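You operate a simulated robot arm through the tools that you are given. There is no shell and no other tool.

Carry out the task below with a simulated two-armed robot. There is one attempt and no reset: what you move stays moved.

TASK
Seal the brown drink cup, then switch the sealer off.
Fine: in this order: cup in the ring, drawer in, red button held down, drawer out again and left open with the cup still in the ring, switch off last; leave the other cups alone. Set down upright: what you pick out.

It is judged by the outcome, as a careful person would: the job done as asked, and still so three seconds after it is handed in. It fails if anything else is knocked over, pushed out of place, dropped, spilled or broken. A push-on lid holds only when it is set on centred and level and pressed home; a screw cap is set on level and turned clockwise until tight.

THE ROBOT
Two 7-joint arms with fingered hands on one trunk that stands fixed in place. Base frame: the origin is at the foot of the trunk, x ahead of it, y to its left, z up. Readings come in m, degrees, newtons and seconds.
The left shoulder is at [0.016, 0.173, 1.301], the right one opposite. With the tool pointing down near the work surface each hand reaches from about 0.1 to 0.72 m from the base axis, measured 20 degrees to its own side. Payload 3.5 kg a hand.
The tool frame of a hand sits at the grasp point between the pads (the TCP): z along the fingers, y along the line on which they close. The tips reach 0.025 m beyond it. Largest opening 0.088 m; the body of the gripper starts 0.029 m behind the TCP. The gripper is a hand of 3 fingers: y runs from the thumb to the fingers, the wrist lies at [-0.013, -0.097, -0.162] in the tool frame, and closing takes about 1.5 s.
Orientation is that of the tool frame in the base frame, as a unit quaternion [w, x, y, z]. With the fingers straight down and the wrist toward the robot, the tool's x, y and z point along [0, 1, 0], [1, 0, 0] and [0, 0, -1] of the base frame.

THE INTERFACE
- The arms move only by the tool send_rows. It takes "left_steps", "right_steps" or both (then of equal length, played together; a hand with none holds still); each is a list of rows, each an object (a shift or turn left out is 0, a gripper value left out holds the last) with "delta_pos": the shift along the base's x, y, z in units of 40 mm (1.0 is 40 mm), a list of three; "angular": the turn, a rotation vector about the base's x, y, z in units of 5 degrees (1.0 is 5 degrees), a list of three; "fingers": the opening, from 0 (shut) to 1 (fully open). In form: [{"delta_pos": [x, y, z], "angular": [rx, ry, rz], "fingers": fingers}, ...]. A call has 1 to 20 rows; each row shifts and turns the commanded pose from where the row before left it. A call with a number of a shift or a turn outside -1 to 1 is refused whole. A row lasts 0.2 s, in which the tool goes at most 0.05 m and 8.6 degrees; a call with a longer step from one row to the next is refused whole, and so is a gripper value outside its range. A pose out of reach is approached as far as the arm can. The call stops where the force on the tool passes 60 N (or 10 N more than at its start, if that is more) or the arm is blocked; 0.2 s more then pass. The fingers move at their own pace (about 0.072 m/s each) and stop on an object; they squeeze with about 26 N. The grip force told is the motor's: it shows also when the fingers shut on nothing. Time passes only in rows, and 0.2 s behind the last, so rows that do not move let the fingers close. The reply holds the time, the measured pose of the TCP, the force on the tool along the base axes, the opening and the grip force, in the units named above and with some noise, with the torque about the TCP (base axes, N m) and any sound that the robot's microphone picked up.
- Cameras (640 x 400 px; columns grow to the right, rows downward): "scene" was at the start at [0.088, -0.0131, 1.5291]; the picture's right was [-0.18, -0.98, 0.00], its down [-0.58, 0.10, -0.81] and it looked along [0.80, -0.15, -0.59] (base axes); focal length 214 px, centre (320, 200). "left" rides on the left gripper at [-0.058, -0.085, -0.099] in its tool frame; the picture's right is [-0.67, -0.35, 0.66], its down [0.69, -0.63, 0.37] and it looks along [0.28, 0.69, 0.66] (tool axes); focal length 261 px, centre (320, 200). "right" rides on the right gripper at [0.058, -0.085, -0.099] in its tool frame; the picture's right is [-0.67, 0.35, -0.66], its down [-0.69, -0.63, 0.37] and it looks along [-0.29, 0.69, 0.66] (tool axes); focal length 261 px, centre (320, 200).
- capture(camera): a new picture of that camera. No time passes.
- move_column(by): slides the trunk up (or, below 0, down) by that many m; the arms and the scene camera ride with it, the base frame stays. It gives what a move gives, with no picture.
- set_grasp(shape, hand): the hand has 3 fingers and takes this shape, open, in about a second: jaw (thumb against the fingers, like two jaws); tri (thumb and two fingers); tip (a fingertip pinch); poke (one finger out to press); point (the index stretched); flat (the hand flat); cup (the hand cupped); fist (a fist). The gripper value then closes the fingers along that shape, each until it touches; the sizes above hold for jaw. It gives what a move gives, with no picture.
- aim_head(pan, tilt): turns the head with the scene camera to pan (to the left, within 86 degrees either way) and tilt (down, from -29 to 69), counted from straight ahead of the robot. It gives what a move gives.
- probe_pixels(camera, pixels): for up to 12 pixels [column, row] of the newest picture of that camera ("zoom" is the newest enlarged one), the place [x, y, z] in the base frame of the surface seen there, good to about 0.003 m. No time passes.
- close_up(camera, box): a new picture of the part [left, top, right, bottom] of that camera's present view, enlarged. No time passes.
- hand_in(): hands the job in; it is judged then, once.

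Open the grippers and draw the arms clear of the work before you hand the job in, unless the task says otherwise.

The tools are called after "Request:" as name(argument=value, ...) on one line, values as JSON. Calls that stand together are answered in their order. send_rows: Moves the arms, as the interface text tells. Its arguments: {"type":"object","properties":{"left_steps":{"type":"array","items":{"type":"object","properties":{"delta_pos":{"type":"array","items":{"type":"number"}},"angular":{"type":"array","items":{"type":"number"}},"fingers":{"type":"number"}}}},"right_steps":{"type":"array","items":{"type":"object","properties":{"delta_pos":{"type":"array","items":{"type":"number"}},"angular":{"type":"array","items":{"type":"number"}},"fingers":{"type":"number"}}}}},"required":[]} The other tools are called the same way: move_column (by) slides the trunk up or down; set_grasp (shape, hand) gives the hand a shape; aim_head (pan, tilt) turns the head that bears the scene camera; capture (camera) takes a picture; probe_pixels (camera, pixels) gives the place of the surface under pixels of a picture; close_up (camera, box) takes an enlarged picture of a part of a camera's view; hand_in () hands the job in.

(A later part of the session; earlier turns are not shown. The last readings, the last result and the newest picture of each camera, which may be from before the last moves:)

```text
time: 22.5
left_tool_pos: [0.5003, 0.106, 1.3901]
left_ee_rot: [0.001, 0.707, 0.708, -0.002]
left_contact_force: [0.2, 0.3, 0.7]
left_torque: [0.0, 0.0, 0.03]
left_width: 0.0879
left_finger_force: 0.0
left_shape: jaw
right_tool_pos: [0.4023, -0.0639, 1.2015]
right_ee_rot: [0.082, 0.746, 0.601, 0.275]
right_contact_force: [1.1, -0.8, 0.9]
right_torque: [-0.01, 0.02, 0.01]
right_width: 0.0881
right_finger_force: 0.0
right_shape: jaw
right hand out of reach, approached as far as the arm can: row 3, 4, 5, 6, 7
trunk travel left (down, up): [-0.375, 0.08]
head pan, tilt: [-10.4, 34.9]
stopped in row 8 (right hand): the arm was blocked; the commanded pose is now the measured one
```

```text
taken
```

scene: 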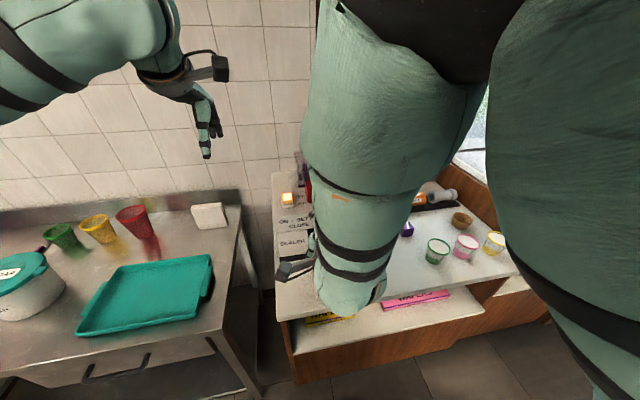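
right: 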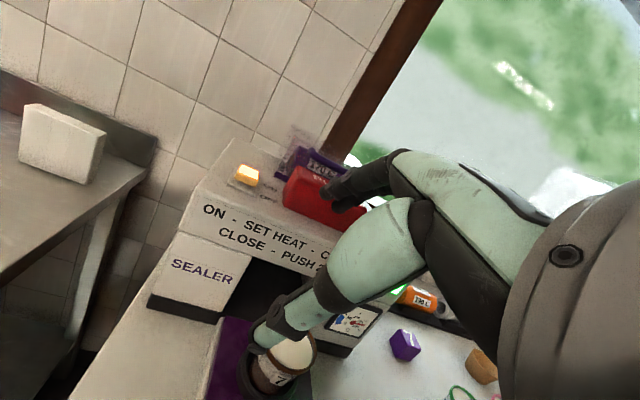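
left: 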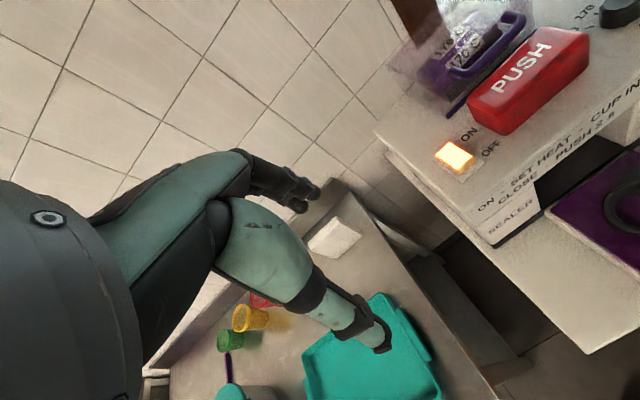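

The arm ran out of reach with that tilt so close to the body, and stopped (nothing touched, forces ~0). I return to an upright orientation at about (0.48,-0.22,1.20) in free air.

Request:
send_rows(right_steps=[{"delta_pos": [0.244, -0.488, 0], "angular": [-0.4, 0.736, 0.299]}, {"delta_pos": [0.244, -0.488, 0], "angular": [-0.4, 0.736, 0.299]}, {"delta_pos": [0.244, -0.488, 0], "angular": [-0.4, 0.736, 0.299]}, {"delta_pos": [0.244, -0.488, 0], "angular": [-0.4, 0.736, 0.299]}, {"delta_pos": [0.244, -0.488, 0], "angular": [-0.4, 0.736, 0.299]}, {"delta_pos": [0.244, -0.488, 0], "angular": [-0.4, 0.736, 0.299]}, {"delta_pos": [0.244, -0.488, 0], "angular": [-0.4, 0.736, 0.299]}, {"delta_pos": [0.244, -0.488, 0], "angular": [-0.4, 0.736, 0.299]}, {}])

Request:
capture(camera="scene")

```text
time: 24.5
left_tool_pos: [0.5, 0.1047, 1.3886]
left_ee_rot: [0.001, 0.707, 0.707, -0.001]
left_contact_force: [0.3, 0.2, -0.9]
left_torque: [0.01, 0.03, 0.0]
left_width: 0.0877
left_finger_force: 0.1
left_shape: jaw
right_tool_pos: [0.4804, -0.2141, 1.2051]
right_ee_rot: [0.001, 0.707, 0.708, -0.002]
right_contact_force: [-0.1, -0.2, 0.5]
right_torque: [-0.01, 0.01, 0.0]
right_width: 0.088
right_finger_force: 0.1
right_shape: jaw
right hand out of reach, approached as far as the arm can: row 1
trunk travel left (down, up): [-0.375, 0.08]
head pan, tilt: [-10.4, 34.9]
```

```text
taken
```

scene: 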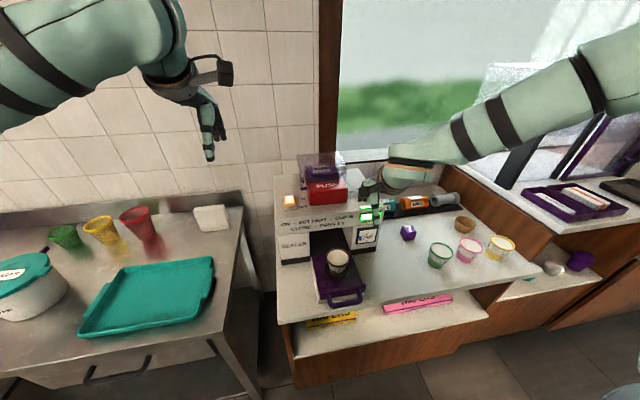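

The arm is back in a clean posture and the cup stands in the ring at (337,262). I raise the trunk 0.08 m so the low, near handle position is easier to reach.

Request:
move_column(by=0.08)

```text
time: 25.6
left_tool_pos: [0.5013, 0.1033, 1.4692]
left_ee_rot: [0.0, 0.707, 0.707, 0.0]
left_contact_force: [0.1, 0.0, 0.8]
left_torque: [0.03, 0.0, -0.02]
left_width: 0.0875
left_finger_force: 0.2
left_shape: jaw
right_tool_pos: [0.4801, -0.2143, 1.2858]
right_ee_rot: [0.001, 0.706, 0.708, -0.002]
right_contact_force: [0.5, -0.3, 0.2]
right_torque: [0.01, 0.01, 0.02]
right_width: 0.088
right_finger_force: 0.1
right_shape: jaw
trunk travel left (down, up): [-0.455, 0.0]
head pan, tilt: [-10.4, 34.9]
```

I lower the hand in free space to the right of the drawer, at about (0.40,-0.25,1.06).

Request:
send_rows(right_steps=[{"delta_pos": [-0.286, -0.129, -0.807], "fingers": 0.6}, {"delta_pos": [-0.286, -0.129, -0.807]}, {"delta_pos": [-0.286, -0.129, -0.807]}, {"delta_pos": [-0.286, -0.129, -0.807]}, {"delta_pos": [-0.286, -0.129, -0.807]}, {"delta_pos": [-0.286, -0.129, -0.807]}, {"delta_pos": [-0.286, -0.129, -0.807]}, {}])

Request:
capture(camera="scene")

Request:
capture(camera="right")

```text
time: 27.4
left_tool_pos: [0.4998, 0.1057, 1.4682]
left_ee_rot: [0.001, 0.707, 0.707, -0.001]
left_contact_force: [-0.3, -0.2, 0.2]
left_torque: [-0.02, -0.02, 0.02]
left_width: 0.0874
left_finger_force: 0.1
left_shape: jaw
right_tool_pos: [0.4199, -0.2421, 1.1122]
right_ee_rot: [0.001, 0.707, 0.708, -0.003]
right_contact_force: [1.1, 0.2, -0.2]
right_torque: [0.02, 0.02, -0.01]
right_width: 0.053
right_finger_force: 0.1
right_shape: jaw
right hand out of reach, approached as far as the arm can: row 6, 7
trunk travel left (down, up): [-0.455, 0.0]
head pan, tilt: [-10.4, 34.9]
```

```text
taken
```

scene: 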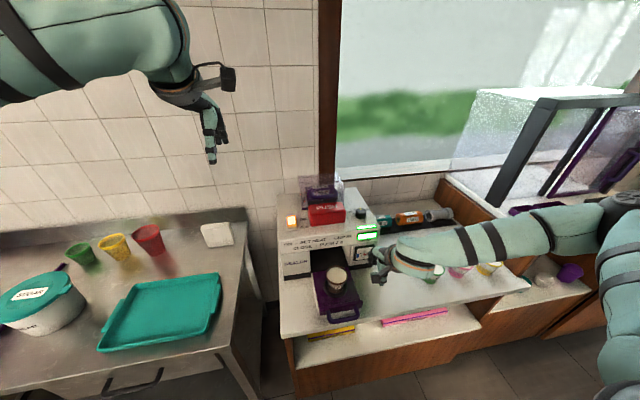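

```text
taken
```

right: 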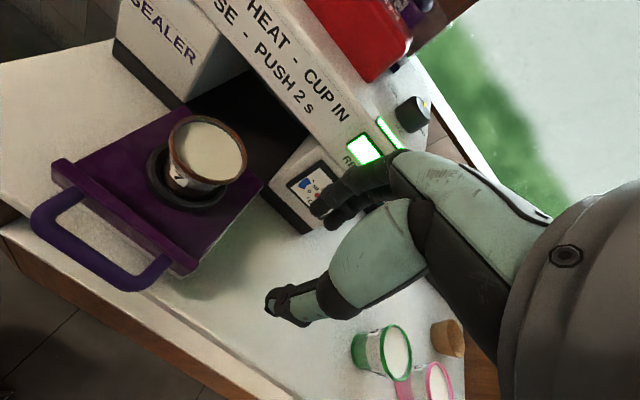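

The right arm can't get closer with this wrist orientation, so I'll swap: the left arm crosses over for the handle, the right arm does the button and switch. I raise the right hand out of the way and start bringing the left hand down and in.

Request:
send_rows(right_steps=[{"delta_pos": [0.2, -0.45, 0.95]}, {"delta_pos": [0.2, -0.45, 0.95]}, {"delta_pos": [0.2, -0.45, 0.95]}, {"delta_pos": [0.2, -0.45, 0.95]}, {"delta_pos": [0.2, -0.45, 0.95]}, {}], left_steps=[{"delta_pos": [-0.5, -0.275, -0.84]}, {"delta_pos": [-0.5, -0.275, -0.84]}, {"delta_pos": [-0.5, -0.275, -0.84]}, {"delta_pos": [-0.5, -0.275, -0.84]}, {"delta_pos": [-0.5, -0.275, -0.84]}, {}])

Request:
capture(camera="scene")

Request:
capture(camera="left")

```text
time: 28.9
left_tool_pos: [0.4002, 0.0501, 1.3027]
left_ee_rot: [0.001, 0.708, 0.707, -0.001]
left_contact_force: [0.7, 0.1, -0.5]
left_torque: [0.01, -0.03, 0.01]
left_width: 0.0876
left_finger_force: 0.1
left_shape: jaw
right_tool_pos: [0.46, -0.3305, 1.3019]
right_ee_rot: [0.001, 0.707, 0.708, -0.001]
right_contact_force: [0.8, 0.2, 0.1]
right_torque: [0.0, -0.02, -0.02]
right_width: 0.0529
right_finger_force: 0.1
right_shape: jaw
trunk travel left (down, up): [-0.455, 0.0]
head pan, tilt: [-10.4, 34.9]
```

```text
taken
```

scene: 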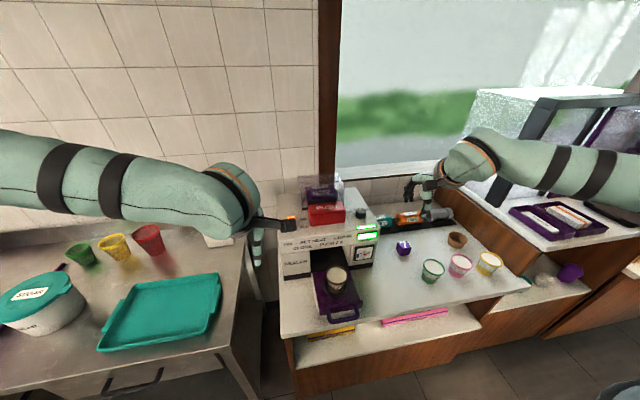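

```text
taken
```

left: 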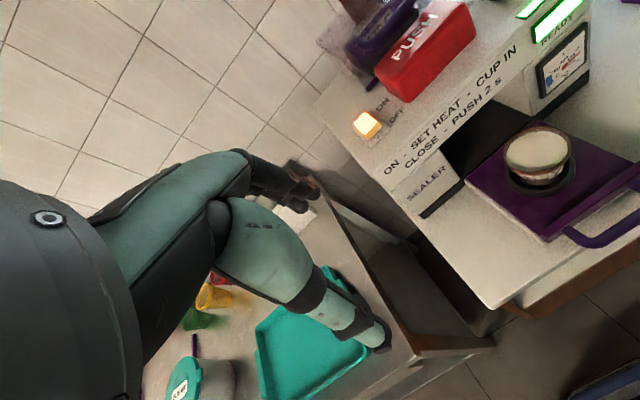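

The left arm has room; I move it toward a point above and in front of the handle, (0.36,-0.148,1.12), and see whether it stays in reach.

Request:
send_rows(left_steps=[{"delta_pos": [-0.143, -0.707, -0.643], "fingers": 0.5}, {"delta_pos": [-0.143, -0.707, -0.643]}, {"delta_pos": [-0.143, -0.707, -0.643]}, {"delta_pos": [-0.143, -0.707, -0.643]}, {"delta_pos": [-0.143, -0.707, -0.643]}, {"delta_pos": [-0.143, -0.707, -0.643]}, {"delta_pos": [-0.143, -0.707, -0.643]}, {}])

Request:
capture(camera="scene")

Request:
capture(camera="left")

```text
time: 30.6
left_tool_pos: [0.3609, -0.1483, 1.1208]
left_ee_rot: [0.0, 0.707, 0.707, -0.001]
left_contact_force: [0.0, 0.1, 0.1]
left_torque: [-0.06, 0.01, 0.04]
left_width: 0.0445
left_finger_force: 0.0
left_shape: jaw
right_tool_pos: [0.4602, -0.3313, 1.3019]
right_ee_rot: [0.002, 0.707, 0.708, -0.001]
right_contact_force: [0.2, 0.7, -0.5]
right_torque: [0.01, -0.03, -0.01]
right_width: 0.0528
right_finger_force: 0.1
right_shape: jaw
trunk travel left (down, up): [-0.455, 0.0]
head pan, tilt: [-10.4, 34.9]
```

```text
taken
```

scene: 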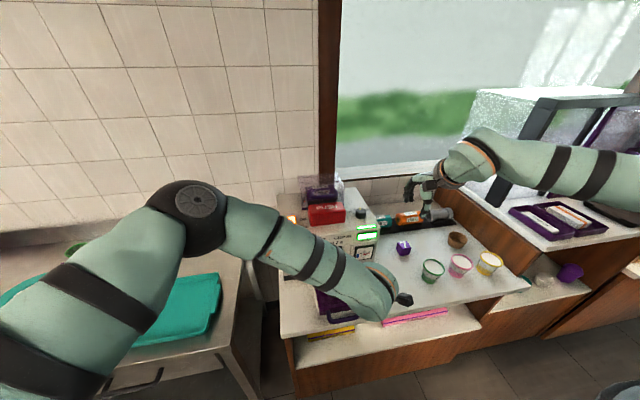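

```text
taken
```

left: 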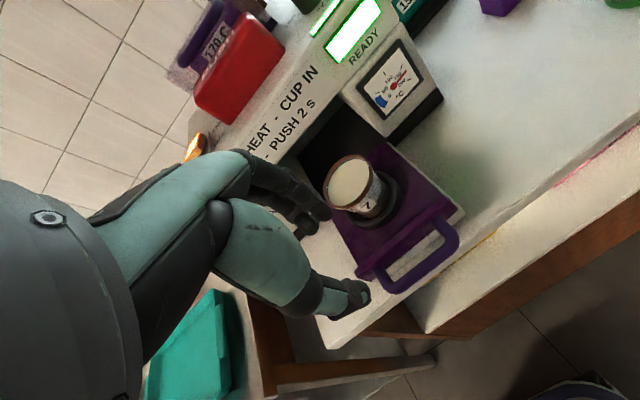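

The left hand reaches. I probe the handle bar, plate and gap from the left camera for exact positions.

Request:
close_up(camera="left", box=[320, 190, 480, 310])

```text
3.33 times, centred on (400, 250) of left
```

zoom: 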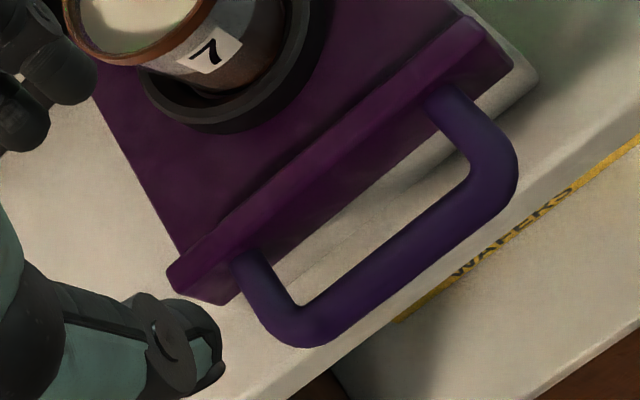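

In this zoom the bar runs from (310,325) to (495,175), with a clear gap behind it and the counter edge beneath. I probe those points.

Request:
probe_pixels(camera="zoom", pixels=[[310, 328], [370, 285], [420, 245], [470, 205], [505, 165], [245, 275], [440, 110], [340, 200], [345, 250], [400, 200], [200, 270], [490, 45]])

Request:
probe_pixels(camera="zoom", pixels=[[355, 272], [385, 300], [405, 230], [440, 258], [335, 230], [300, 240], [360, 180], [330, 185], [300, 380], [400, 320], [250, 290], [425, 120]])

```text
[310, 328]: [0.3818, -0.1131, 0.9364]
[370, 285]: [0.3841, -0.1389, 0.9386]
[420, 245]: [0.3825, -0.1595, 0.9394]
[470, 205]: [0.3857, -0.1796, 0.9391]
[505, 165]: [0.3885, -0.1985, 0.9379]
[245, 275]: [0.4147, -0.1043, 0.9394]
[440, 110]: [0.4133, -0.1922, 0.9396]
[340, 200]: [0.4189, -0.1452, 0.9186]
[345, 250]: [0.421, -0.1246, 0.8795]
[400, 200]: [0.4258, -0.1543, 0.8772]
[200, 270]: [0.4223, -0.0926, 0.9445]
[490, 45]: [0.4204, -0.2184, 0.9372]
```

```text
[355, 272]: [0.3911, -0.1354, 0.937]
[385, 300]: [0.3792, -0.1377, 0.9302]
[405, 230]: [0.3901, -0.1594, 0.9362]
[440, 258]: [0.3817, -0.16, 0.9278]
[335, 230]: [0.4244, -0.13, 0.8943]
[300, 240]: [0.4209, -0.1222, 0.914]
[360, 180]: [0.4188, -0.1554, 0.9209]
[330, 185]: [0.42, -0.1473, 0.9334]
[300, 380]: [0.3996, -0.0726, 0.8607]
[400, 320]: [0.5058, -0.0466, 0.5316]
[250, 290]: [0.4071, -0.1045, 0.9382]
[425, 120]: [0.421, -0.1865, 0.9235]
```

Bar centre is ≈(0.385, -0.1485, 0.932), plate face x≈0.420, gap 28 mm. I tilt the left hand 20° (fingers forward-down) and lower to (0.348,-0.1485,1.023), the start of the approach line.

Request:
send_rows(left_steps=[{"delta_pos": [-0.08, 0, -0.61], "angular": [0, -1, 0], "fingers": 0.4}, {"delta_pos": [-0.08, 0, -0.61], "angular": [0, -1, 0]}, {"delta_pos": [-0.08, 0, -0.61], "angular": [0, -1, 0]}, {"delta_pos": [-0.08, 0, -0.61], "angular": [0, -1, 0]}, {}])

Request:
capture(camera="left")

Request:
capture(camera="scene")

```text
time: 31.9
left_tool_pos: [0.347, -0.1495, 1.0238]
left_ee_rot: [0.124, 0.697, 0.696, 0.123]
left_contact_force: [0.4, -0.5, -0.4]
left_torque: [0.0, -0.02, 0.0]
left_width: 0.0355
left_finger_force: 0.0
left_shape: jaw
right_tool_pos: [0.4599, -0.3308, 1.3013]
right_ee_rot: [0.003, 0.706, 0.708, -0.001]
right_contact_force: [0.1, 0.5, 1.2]
right_torque: [0.03, -0.02, -0.03]
right_width: 0.0533
right_finger_force: 0.2
right_shape: jaw
trunk travel left (down, up): [-0.455, 0.0]
head pan, tilt: [-10.4, 34.9]
```

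```text
taken
```

left: 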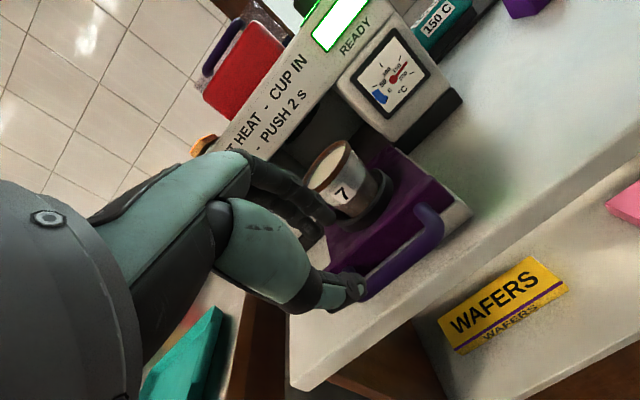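

```text
taken
```

scene: 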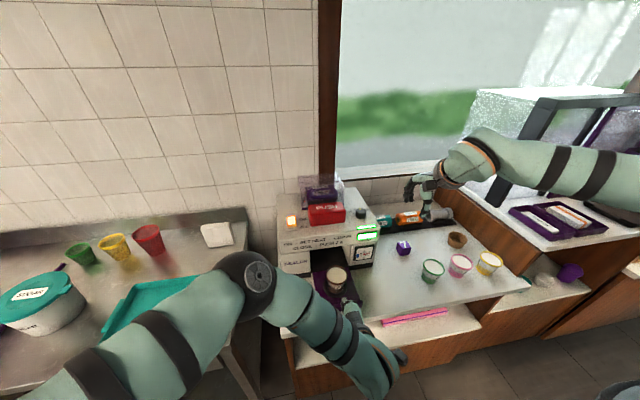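

Reach is fine with 20° tilt. I advance along the finger direction most of the way (0.05 m down, 0.019 forward) and check finger/bar clearance.

Request:
send_rows(left_steps=[{"delta_pos": [0.16, 0.01, -0.42]}, {"delta_pos": [0.16, 0.01, -0.42]}, {"delta_pos": [0.16, 0, -0.42]}, {}])

Request:
close_up(camera="left", box=[230, 140, 470, 320])

Request:
close_up(camera="scene", box=[290, 240, 410, 330])

```text
time: 32.9
left_tool_pos: [0.366, -0.1458, 0.9733]
left_ee_rot: [0.122, 0.697, 0.696, 0.123]
left_contact_force: [-0.2, 0.1, -0.3]
left_torque: [0.03, 0.03, -0.02]
left_width: 0.0357
left_finger_force: 0.1
left_shape: jaw
right_tool_pos: [0.4605, -0.3308, 1.3021]
right_ee_rot: [0.002, 0.706, 0.708, -0.002]
right_contact_force: [-0.9, 0.5, -0.1]
right_torque: [0.0, 0.0, 0.03]
right_width: 0.0532
right_finger_force: 0.2
right_shape: jaw
trunk travel left (down, up): [-0.455, 0.0]
head pan, tilt: [-10.4, 34.9]
```

```text
2.22 times, centred on (350, 230) of left
```

zoom: 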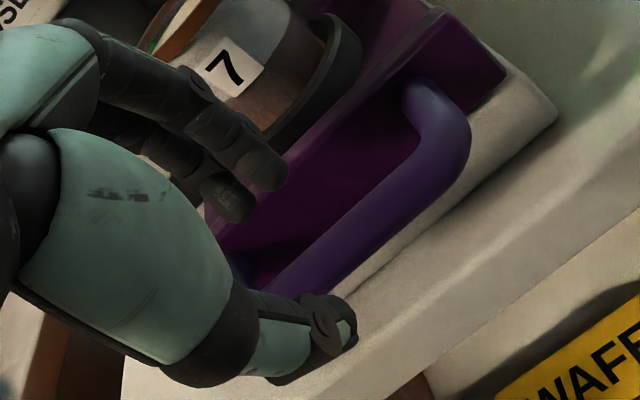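

```text
4.44 times, centred on (350, 285) of scene
```

zoom: 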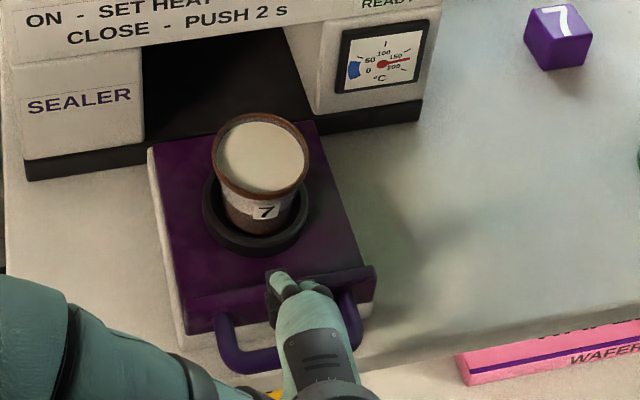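

I probe fingertip, thumb-tip and bar points to confirm the fingers will enter the gap.

Request:
probe_pixels(camera="left", pixels=[[325, 214], [310, 230], [333, 222], [316, 238], [361, 284], [355, 278], [370, 240], [350, 260], [330, 240]])

Request:
probe_pixels(camera="zoom", pixels=[[275, 280], [290, 285], [320, 290], [275, 320], [300, 275], [355, 295]])

```text
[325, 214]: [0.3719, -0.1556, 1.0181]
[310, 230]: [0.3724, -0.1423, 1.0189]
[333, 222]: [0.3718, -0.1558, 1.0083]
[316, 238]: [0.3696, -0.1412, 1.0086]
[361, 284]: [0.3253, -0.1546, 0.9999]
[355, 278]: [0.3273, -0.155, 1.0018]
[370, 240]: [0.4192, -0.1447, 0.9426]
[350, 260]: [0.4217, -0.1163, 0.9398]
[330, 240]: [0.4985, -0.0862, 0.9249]
```

```text
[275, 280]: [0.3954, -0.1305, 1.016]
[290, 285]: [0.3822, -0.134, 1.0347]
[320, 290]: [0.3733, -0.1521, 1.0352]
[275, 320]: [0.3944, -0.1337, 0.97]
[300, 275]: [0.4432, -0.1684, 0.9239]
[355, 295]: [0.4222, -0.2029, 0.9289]
```

Geometry matches: fingers will pass between bar (back edge 0.392) and plate (0.420). I advance the last 38 mm to (0.380,-0.148,0.935).

Request:
send_rows(left_steps=[{"delta_pos": [0.12, -0.02, -0.32]}, {"delta_pos": [0.12, -0.02, -0.32]}, {"delta_pos": [0.11, -0.02, -0.31]}, {}])

Request:
capture(camera="left")

Request:
close_up(camera="scene", box=[290, 240, 410, 330])

```text
time: 33.9
left_tool_pos: [0.3806, -0.1497, 0.9361]
left_ee_rot: [0.123, 0.697, 0.696, 0.123]
left_contact_force: [-0.5, 0.6, -0.6]
left_torque: [0.03, -0.02, 0.01]
left_width: 0.0354
left_finger_force: 0.1
left_shape: jaw
right_tool_pos: [0.4609, -0.3305, 1.3021]
right_ee_rot: [0.002, 0.706, 0.708, -0.003]
right_contact_force: [0.1, -0.1, 0.0]
right_torque: [0.0, 0.0, 0.02]
right_width: 0.0527
right_finger_force: 0.1
right_shape: jaw
trunk travel left (down, up): [-0.455, 0.0]
head pan, tilt: [-10.4, 34.9]
```

```text
taken
```

left: 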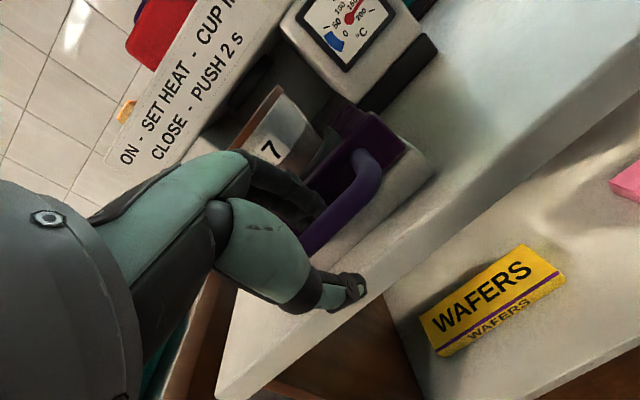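

```text
4.44 times, centred on (350, 285) of scene
```

zoom: 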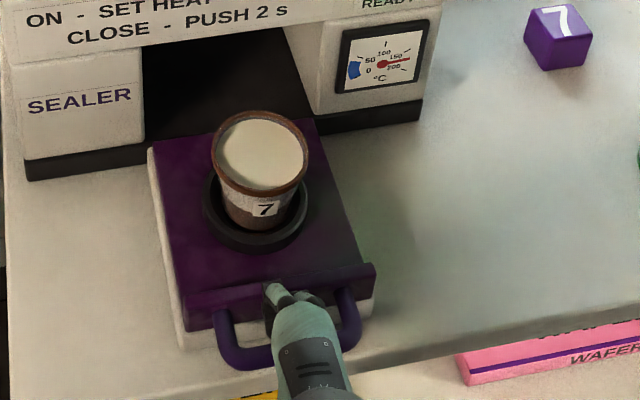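

No contact forces, fingers are in the gap behind the bar. I close the left hand on the handle bar.

Request:
send_rows(left_steps=[{"fingers": 0.3}, {"fingers": 0.2}, {"fingers": 0.1}, {"fingers": 0}, {}, {}])

Request:
close_up(camera="left", box=[230, 100, 430, 320])

Request:
close_up(camera="scene", box=[290, 240, 410, 330])

```text
time: 35.2
left_tool_pos: [0.38, -0.1491, 0.9329]
left_ee_rot: [0.122, 0.696, 0.697, 0.122]
left_contact_force: [-0.2, 1.0, -13.9]
left_torque: [0.02, 0.07, 0.0]
left_width: 0.0001
left_finger_force: 26.3
left_shape: jaw
right_tool_pos: [0.4614, -0.3322, 1.3004]
right_ee_rot: [0.001, 0.707, 0.707, -0.001]
right_contact_force: [0.3, 0.0, 0.7]
right_torque: [-0.01, 0.01, 0.02]
right_width: 0.053
right_finger_force: 0.1
right_shape: jaw
trunk travel left (down, up): [-0.455, 0.0]
head pan, tilt: [-10.4, 34.9]
```

```text
1.82 times, centred on (330, 210) of left
```

zoom: 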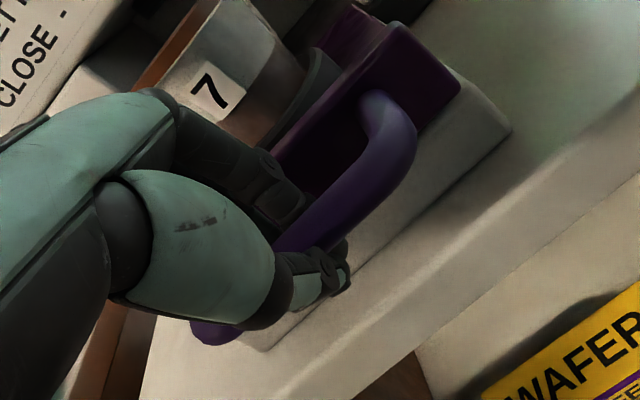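

```text
4.44 times, centred on (350, 285) of scene
```

zoom: 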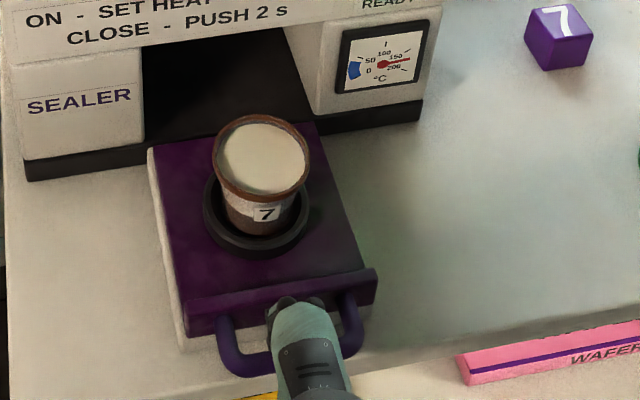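

The fingers wrapped around the bar (closed below it) and pull 14 N on it; I lower 3 mm to relieve and begin pushing in gently, 3 cm first.

Request:
send_rows(left_steps=[{"delta_pos": [0, 0, -0.07]}, {"delta_pos": [0.05, 0, 0]}, {"delta_pos": [0.1, 0, 0]}, {"delta_pos": [0.15, 0, 0]}, {"delta_pos": [0.15, 0, 0]}, {"delta_pos": [0.15, 0, 0]}, {"delta_pos": [0.1, 0, 0]}, {"delta_pos": [0.05, 0, 0]}, {}])

Request:
close_up(camera="scene", box=[290, 230, 410, 320])

```text
time: 37.2
left_tool_pos: [0.4106, -0.1488, 0.9326]
left_ee_rot: [0.123, 0.696, 0.696, 0.123]
left_contact_force: [1.1, -3.0, -0.2]
left_torque: [-0.02, -0.03, 0.0]
left_width: 0.0
left_finger_force: 25.9
left_shape: jaw
right_tool_pos: [0.4595, -0.3324, 1.3023]
right_ee_rot: [0.002, 0.706, 0.708, -0.002]
right_contact_force: [0.4, -0.5, 0.1]
right_torque: [0.0, -0.01, 0.0]
right_width: 0.0531
right_finger_force: 0.0
right_shape: jaw
trunk travel left (down, up): [-0.455, 0.0]
head pan, tilt: [-10.4, 34.9]
```

```text
4.44 times, centred on (350, 275) of scene
```

zoom: 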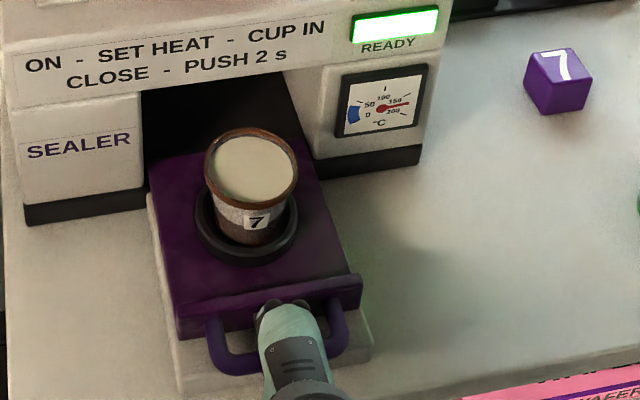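

The drawer slides smoothly with the cup (small forces). I push another 8 cm.

Request:
send_rows(left_steps=[{"delta_pos": [0.05, 0, 0]}, {"delta_pos": [0.1, 0, 0]}, {"delta_pos": [0.2, 0, 0]}, {"delta_pos": [0.25, 0, 0]}, {"delta_pos": [0.25, 0, 0]}, {"delta_pos": [0.25, 0, 0]}, {"delta_pos": [0.25, 0, 0]}, {"delta_pos": [0.25, 0, 0]}, {"delta_pos": [0.2, 0, 0]}, {"delta_pos": [0.15, 0, 0]}, {"delta_pos": [0.05, 0, 0]}, {}])

Request:
close_up(camera="scene", box=[290, 210, 410, 300])

Request:
capture(camera="left")

```text
time: 38.0
left_tool_pos: [0.4193, -0.1363, 0.932]
left_ee_rot: [0.124, 0.695, 0.695, 0.135]
left_contact_force: [-50.3, -14.8, 44.6]
left_torque: [-0.44, 0.91, -0.37]
left_width: 0.0
left_finger_force: 25.8
left_shape: jaw
right_tool_pos: [0.4495, -0.3304, 1.3049]
right_ee_rot: [0.005, 0.706, 0.709, 0.002]
right_contact_force: [-0.2, 1.3, 0.5]
right_torque: [-0.05, -0.01, 0.01]
right_width: 0.0529
right_finger_force: 0.0
right_shape: jaw
trunk travel left (down, up): [-0.455, 0.0]
head pan, tilt: [-10.4, 34.9]
stopped in row 3 (left hand): the force on the tool passed its limit at 70 N (the readings are from after the stop); the commanded pose is now the measured one
```

```text
4.44 times, centred on (350, 255) of scene
```

zoom: 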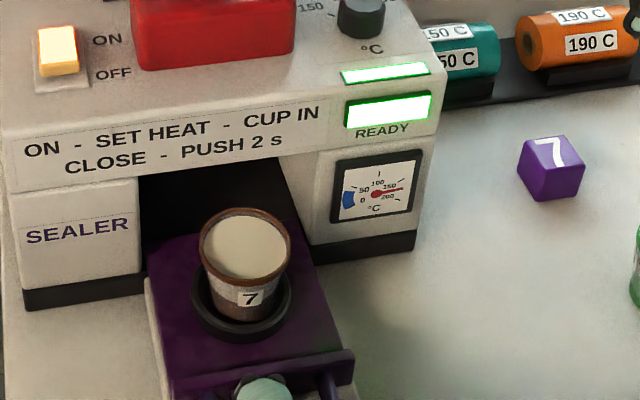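

```text
taken
```

left: 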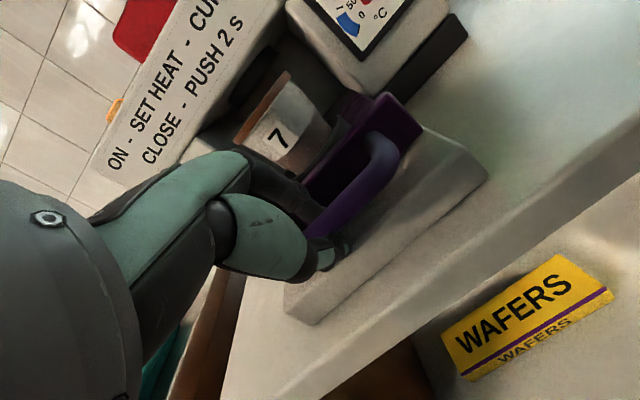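

The push stopped: the curled fingertips below the bar hit the fixed white base under the drawer (visible at left view (350,280)). I back off 1 cm to relieve and re-centre.

Request:
send_rows(left_steps=[{"delta_pos": [-0.15, -0.15, 0]}, {"delta_pos": [-0.15, -0.15, 0]}, {}])

Request:
capture(camera="left")

Request:
capture(camera="scene")

```text
time: 38.8
left_tool_pos: [0.4349, -0.1255, 0.9261]
left_ee_rot: [0.117, 0.686, 0.7, 0.161]
left_contact_force: [-9.6, -55.7, 57.5]
left_torque: [-0.54, -0.71, -0.79]
left_width: 0.0034
left_finger_force: 25.9
left_shape: jaw
right_tool_pos: [0.4542, -0.3366, 1.303]
right_ee_rot: [0.0, 0.706, 0.708, 0.003]
right_contact_force: [0.4, 0.3, -0.3]
right_torque: [-0.01, 0.01, 0.01]
right_width: 0.0529
right_finger_force: 0.0
right_shape: jaw
trunk travel left (down, up): [-0.455, 0.0]
head pan, tilt: [-10.4, 34.9]
```

```text
taken
```

left: 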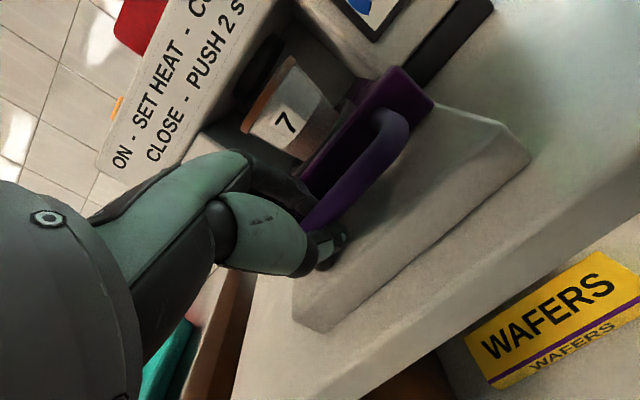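

```text
taken
```

scene: 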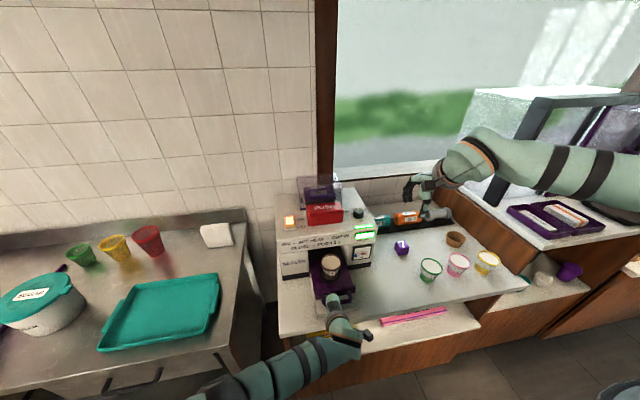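

The tool reads a large lateral/vertical force and the left elbow has swung low. Before moving I look closely at the hand, drawer and cup.

Request:
close_up(camera="scene", box=[270, 230, 390, 330])

Request:
close_up(camera="scene", box=[180, 280, 390, 400])

Request:
close_up(camera="left", box=[200, 80, 440, 290])

Request:
capture(camera="right")

```text
4.00 times, centred on (330, 280) of scene
```

zoom: 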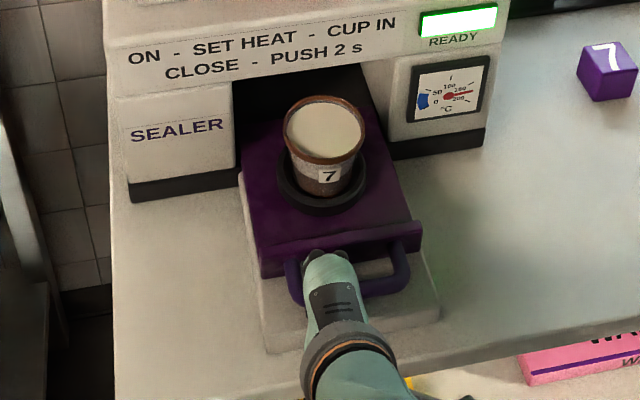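

```text
3.05 times, centred on (285, 340) of scene
```

zoom: 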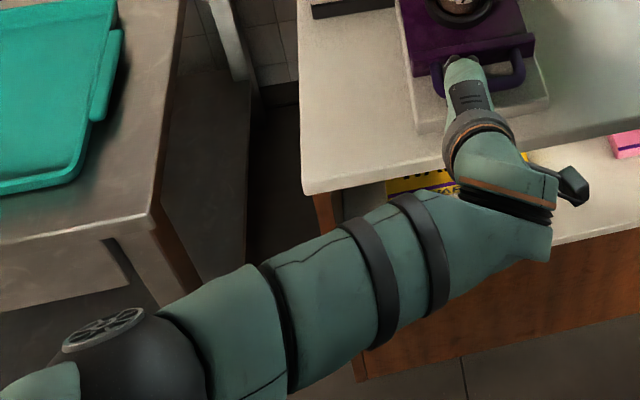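

```text
1.90 times, centred on (320, 185) of left
```

zoom: 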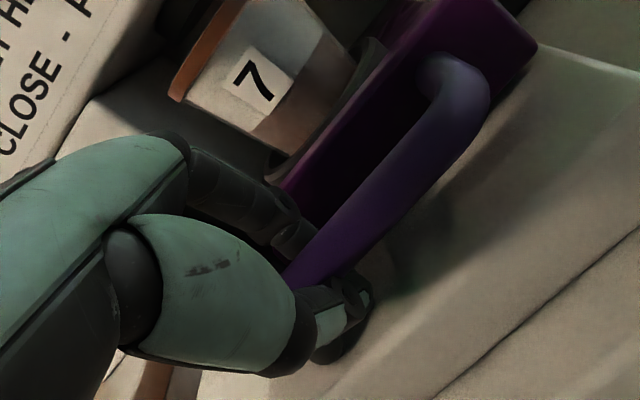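

```text
taken
```

right: 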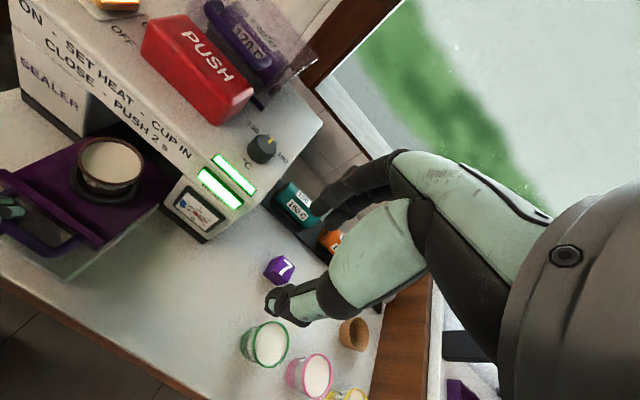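

The cup and drawer are fine; the left finger presses against the left handle post. I wait one row to see whether the arm is settling.

Request:
send_rows(left_steps=[{}])

```text
time: 39.2
left_tool_pos: [0.4342, -0.1255, 0.9273]
left_ee_rot: [0.116, 0.687, 0.698, 0.164]
left_contact_force: [-6.5, -55.9, 69.5]
left_torque: [-0.52, -1.0, -0.88]
left_width: 0.0037
left_finger_force: 26.3
left_shape: jaw
right_tool_pos: [0.4528, -0.3384, 1.3029]
right_ee_rot: [0.001, 0.706, 0.709, 0.004]
right_contact_force: [0.3, 0.9, 0.3]
right_torque: [-0.01, -0.02, 0.0]
right_width: 0.0531
right_finger_force: 0.0
right_shape: jaw
trunk travel left (down, up): [-0.455, 0.0]
head pan, tilt: [-10.4, 34.9]
```

Forces aren't relaxing. I probe where the left elbow, forearm and the nearby table edge are, to see whether the arm is wedged on something.

Request:
capture(camera="scene")

Request:
probe_pixels(camera="scene", pixels=[[225, 388], [250, 375], [290, 360], [320, 355], [345, 345], [338, 320], [233, 345], [246, 300], [200, 395], [160, 370], [290, 340], [362, 340]])

```text
taken
```

scene: 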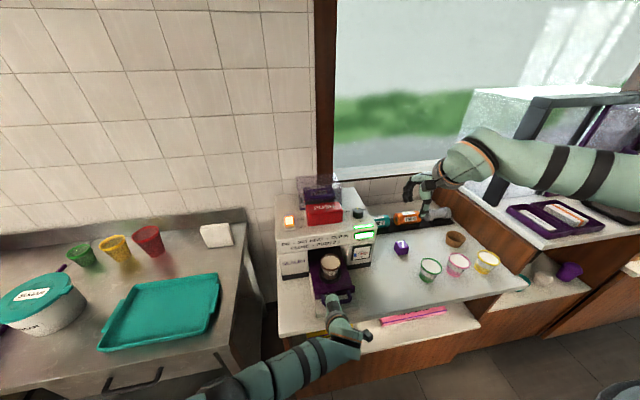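

```text
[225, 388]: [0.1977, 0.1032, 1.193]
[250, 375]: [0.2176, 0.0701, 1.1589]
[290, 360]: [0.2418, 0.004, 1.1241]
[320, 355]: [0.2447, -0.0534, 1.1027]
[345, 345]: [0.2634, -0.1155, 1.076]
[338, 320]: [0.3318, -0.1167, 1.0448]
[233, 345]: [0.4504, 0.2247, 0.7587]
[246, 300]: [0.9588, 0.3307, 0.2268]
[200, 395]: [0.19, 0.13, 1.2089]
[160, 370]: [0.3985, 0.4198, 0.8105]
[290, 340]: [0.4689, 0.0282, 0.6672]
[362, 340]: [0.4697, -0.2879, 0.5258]
```

The arm isn't wedged on furniture (forearm at z≈1.1); it is straining near a stretched posture. I open the left fingers to let go of the bar and see how it settles.

Request:
send_rows(left_steps=[{"fingers": 0.15}, {"fingers": 0.3}, {"fingers": 0.4}])

Request:
close_up(camera="scene", box=[270, 230, 390, 330])

Request:
capture(camera="left")

```text
time: 40.0
left_tool_pos: [0.4339, -0.1195, 0.9223]
left_ee_rot: [0.111, 0.685, 0.701, 0.162]
left_contact_force: [-11.7, -38.9, 40.4]
left_torque: [-0.08, 0.14, -1.13]
left_width: 0.0315
left_finger_force: 0.1
left_shape: jaw
right_tool_pos: [0.4543, -0.3375, 1.3016]
right_ee_rot: [0.001, 0.706, 0.708, 0.002]
right_contact_force: [0.4, -0.6, -0.3]
right_torque: [-0.01, 0.02, 0.0]
right_width: 0.0532
right_finger_force: 0.1
right_shape: jaw
trunk travel left (down, up): [-0.455, 0.0]
head pan, tilt: [-10.4, 34.9]
```

```text
4.00 times, centred on (330, 280) of scene
```

zoom: 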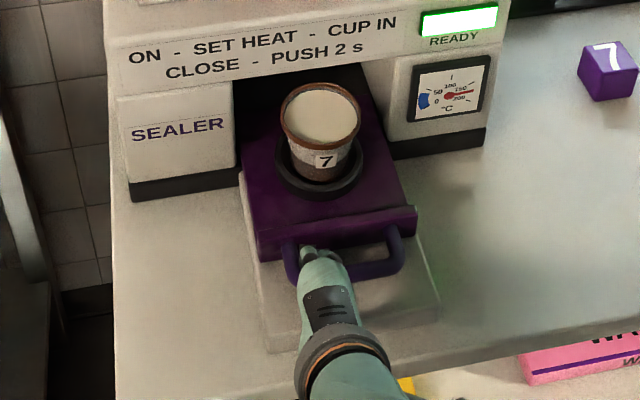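

```text
taken
```

left: 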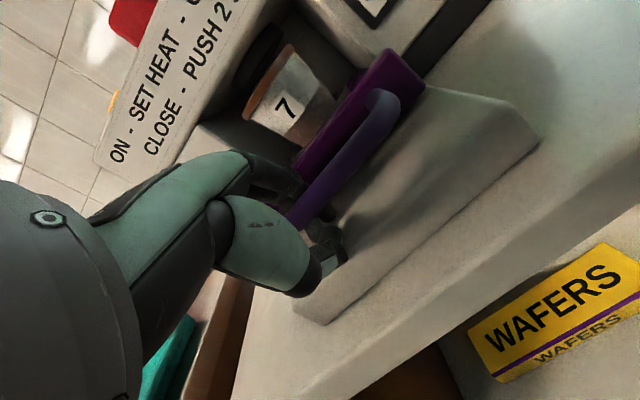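

Forces dropped. I lift back along the finger direction in small steps to clear the bar.

Request:
send_rows(left_steps=[{"delta_pos": [-0.09, 0, 0.25]}, {"delta_pos": [-0.09, 0, 0.25]}])

Request:
capture(camera="left")

```text
time: 40.8
left_tool_pos: [0.4408, -0.1134, 0.9529]
left_ee_rot: [0.118, 0.682, 0.7, 0.173]
left_contact_force: [-1.0, 0.8, 7.2]
left_torque: [0.05, -0.23, 0.03]
left_width: 0.0362
left_finger_force: 0.1
left_shape: jaw
right_tool_pos: [0.4584, -0.3281, 1.3031]
right_ee_rot: [0.003, 0.706, 0.708, 0.0]
right_contact_force: [-0.1, -0.4, 0.5]
right_torque: [0.0, -0.01, 0.0]
right_width: 0.0532
right_finger_force: 0.0
right_shape: jaw
trunk travel left (down, up): [-0.455, 0.0]
head pan, tilt: [-10.4, 34.9]
stopped in row 2 (left hand): the arm was blocked; the commanded pose is now the measured one
```

```text
taken
```

left: 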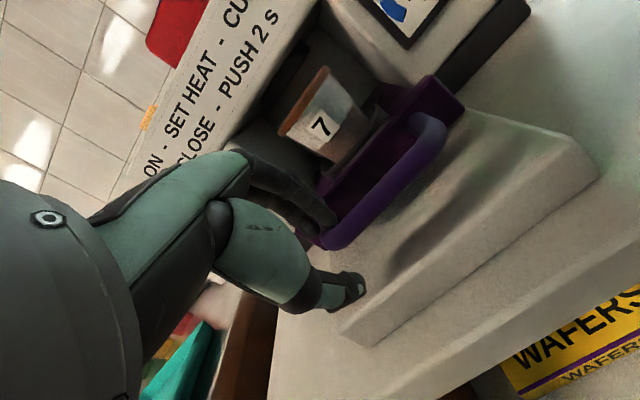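

The hand is nearly free now (7 N). I continue lifting along the finger axis.

Request:
send_rows(left_steps=[{"delta_pos": [-0.15, -0.03, 0.34]}, {"delta_pos": [-0.15, -0.03, 0.34]}, {"delta_pos": [-0.15, -0.03, 0.34]}, {"delta_pos": [-0.15, -0.03, 0.34]}, {}])

Request:
capture(camera="left")

Request:
capture(camera="scene")

```text
time: 41.9
left_tool_pos: [0.4784, -0.0814, 1.0366]
left_ee_rot: [0.135, 0.672, 0.681, 0.258]
left_contact_force: [0.1, 0.1, -0.5]
left_torque: [0.0, 0.0, 0.01]
left_width: 0.0353
left_finger_force: 0.0
left_shape: jaw
right_tool_pos: [0.4596, -0.3302, 1.3014]
right_ee_rot: [0.002, 0.706, 0.708, -0.001]
right_contact_force: [0.5, 0.0, 0.4]
right_torque: [0.02, 0.01, -0.02]
right_width: 0.0533
right_finger_force: 0.1
right_shape: jaw
trunk travel left (down, up): [-0.455, 0.0]
head pan, tilt: [-10.4, 34.9]
stopped in row 5 (left hand): the arm was blocked; the commanded pose is now the measured one
```

```text
taken
```

left: 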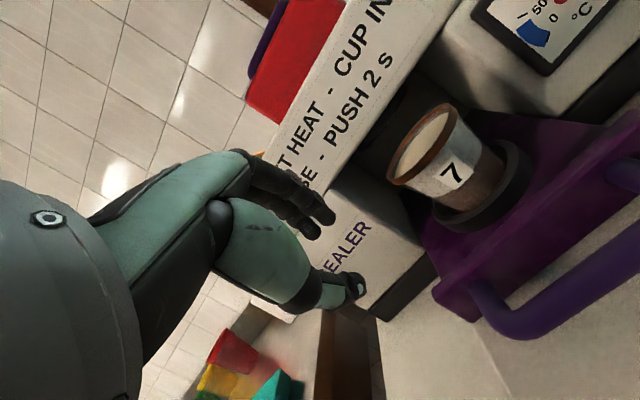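

```text
taken
```

scene: 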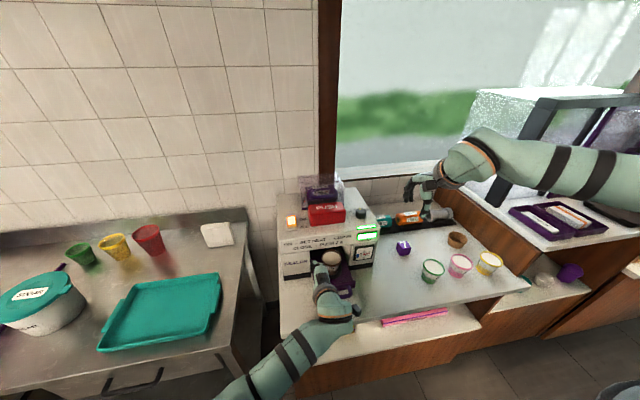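

The hand is now free of the handle; the left arm seems to be blocked by its own body when pulled back. I raise it up and to the left, away from the machine.

Request:
send_rows(left_steps=[{"delta_pos": [0, 0.4, 0.6]}, {"delta_pos": [0, 0.4, 0.6]}, {"delta_pos": [0, 0.4, 0.6]}, {"delta_pos": [0, 0.4, 0.6]}, {}])

Request:
capture(camera="scene")

```text
time: 43.0
left_tool_pos: [0.4846, 0.0345, 1.1034]
left_ee_rot: [0.088, 0.667, 0.671, 0.31]
left_contact_force: [-0.3, 0.0, -0.2]
left_torque: [-0.03, 0.03, -0.05]
left_width: 0.0352
left_finger_force: 0.1
left_shape: jaw
right_tool_pos: [0.4587, -0.3296, 1.3021]
right_ee_rot: [0.003, 0.706, 0.708, -0.001]
right_contact_force: [0.3, 0.1, 0.7]
right_torque: [0.0, -0.01, -0.03]
right_width: 0.0533
right_finger_force: 0.0
right_shape: jaw
trunk travel left (down, up): [-0.455, 0.0]
head pan, tilt: [-10.4, 34.9]
stopped in row 5 (left hand): the arm was blocked; the commanded pose is now the measured one
```

```text
taken
```

scene: 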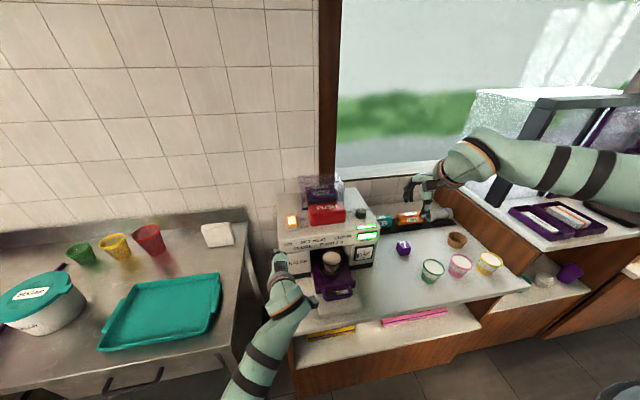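

Still limited by its folded posture; I continue up and outward toward the start area while turning the hand back to vertical.

Request:
send_rows(left_steps=[{"delta_pos": [0, 0.267, 0.772], "angular": [-0.46, 0.825, 0]}, {"delta_pos": [0, 0.267, 0.772], "angular": [-0.46, 0.825, 0]}, {"delta_pos": [0, 0.267, 0.772], "angular": [-0.46, 0.825, 0]}, {"delta_pos": [0, 0.267, 0.772], "angular": [-0.46, 0.825, 0]}, {"delta_pos": [0, 0.267, 0.772], "angular": [-0.46, 0.825, 0]}, {"delta_pos": [0, 0.267, 0.772], "angular": [-0.46, 0.825, 0]}, {"delta_pos": [0, 0.267, 0.772], "angular": [-0.46, 0.825, 0]}, {"delta_pos": [0, 0.267, 0.772], "angular": [-0.46, 0.825, 0]}, {}])

Request:
capture(camera="scene")

```text
time: 43.6
left_tool_pos: [0.4936, 0.1254, 1.1288]
left_ee_rot: [-0.008, 0.668, 0.677, 0.308]
left_contact_force: [-0.7, -0.2, 0.0]
left_torque: [-0.01, 0.02, -0.04]
left_width: 0.0354
left_finger_force: 0.0
left_shape: jaw
right_tool_pos: [0.4605, -0.3283, 1.3025]
right_ee_rot: [0.001, 0.706, 0.708, -0.002]
right_contact_force: [-0.5, 0.3, 0.1]
right_torque: [-0.02, 0.03, -0.04]
right_width: 0.0532
right_finger_force: 0.0
right_shape: jaw
trunk travel left (down, up): [-0.455, 0.0]
head pan, tilt: [-10.4, 34.9]
stopped in row 3 (left hand): the arm was blocked; the commanded pose is now the measured one
```

```text
taken
```

scene: 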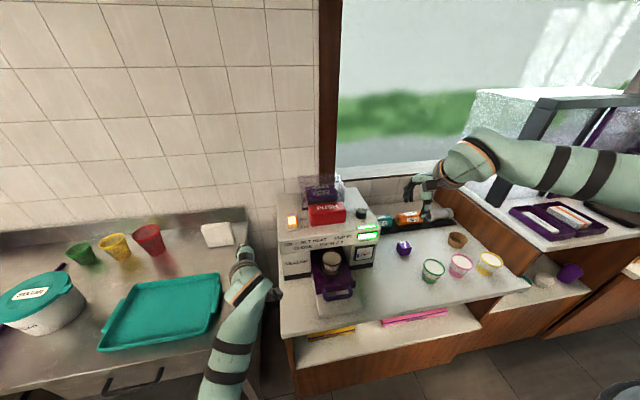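

The hand keeps drifting outward in free air; I hold still for a moment to see if it settles.

Request:
send_rows(left_steps=[{}, {}])

Request:
capture(camera="scene")

```text
time: 44.2
left_tool_pos: [0.4933, 0.1266, 1.1291]
left_ee_rot: [-0.008, 0.669, 0.676, 0.308]
left_contact_force: [0.3, 0.8, -0.3]
left_torque: [-0.02, 0.0, -0.02]
left_width: 0.0353
left_finger_force: 0.0
left_shape: jaw
right_tool_pos: [0.4599, -0.3307, 1.3012]
right_ee_rot: [0.002, 0.706, 0.708, -0.002]
right_contact_force: [-0.5, 0.8, -0.6]
right_torque: [-0.03, 0.03, -0.01]
right_width: 0.0531
right_finger_force: 0.0
right_shape: jaw
trunk travel left (down, up): [-0.455, 0.0]
head pan, tilt: [-10.4, 34.9]
```

```text
taken
```

scene: 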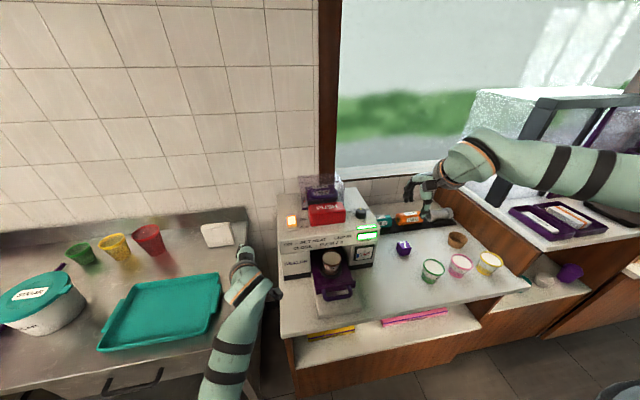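

It has settled. I now bring the left hand up and rotate to vertical in gentle steps to get back to its original posture.

Request:
send_rows(left_steps=[{"delta_pos": [0, 0.1, 0.5]}, {"delta_pos": [0, 0.1, 0.7]}, {"delta_pos": [0, 0.1, 0.7]}, {"delta_pos": [0, 0, 0.7]}, {"delta_pos": [0, 0, 0.5]}, {}])

Request:
capture(camera="scene")

```text
time: 45.0
left_tool_pos: [0.4978, 0.1972, 1.1803]
left_ee_rot: [-0.076, 0.646, 0.664, 0.368]
left_contact_force: [-0.3, 1.0, -0.6]
left_torque: [-0.04, -0.06, -0.01]
left_width: 0.0356
left_finger_force: 0.0
left_shape: jaw
right_tool_pos: [0.4599, -0.3301, 1.3014]
right_ee_rot: [0.002, 0.706, 0.708, -0.002]
right_contact_force: [-0.2, -0.2, 0.8]
right_torque: [0.04, 0.04, 0.01]
right_width: 0.0532
right_finger_force: 0.1
right_shape: jaw
trunk travel left (down, up): [-0.455, 0.0]
head pan, tilt: [-10.4, 34.9]
stopped in row 3 (left hand): the arm was blocked; the commanded pose is now the measured one
```

```text
taken
```

scene: 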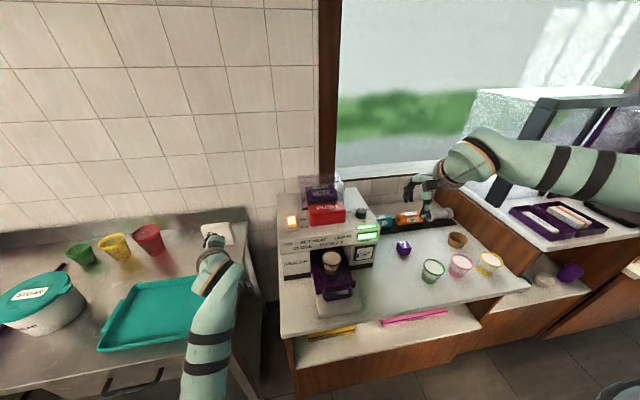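

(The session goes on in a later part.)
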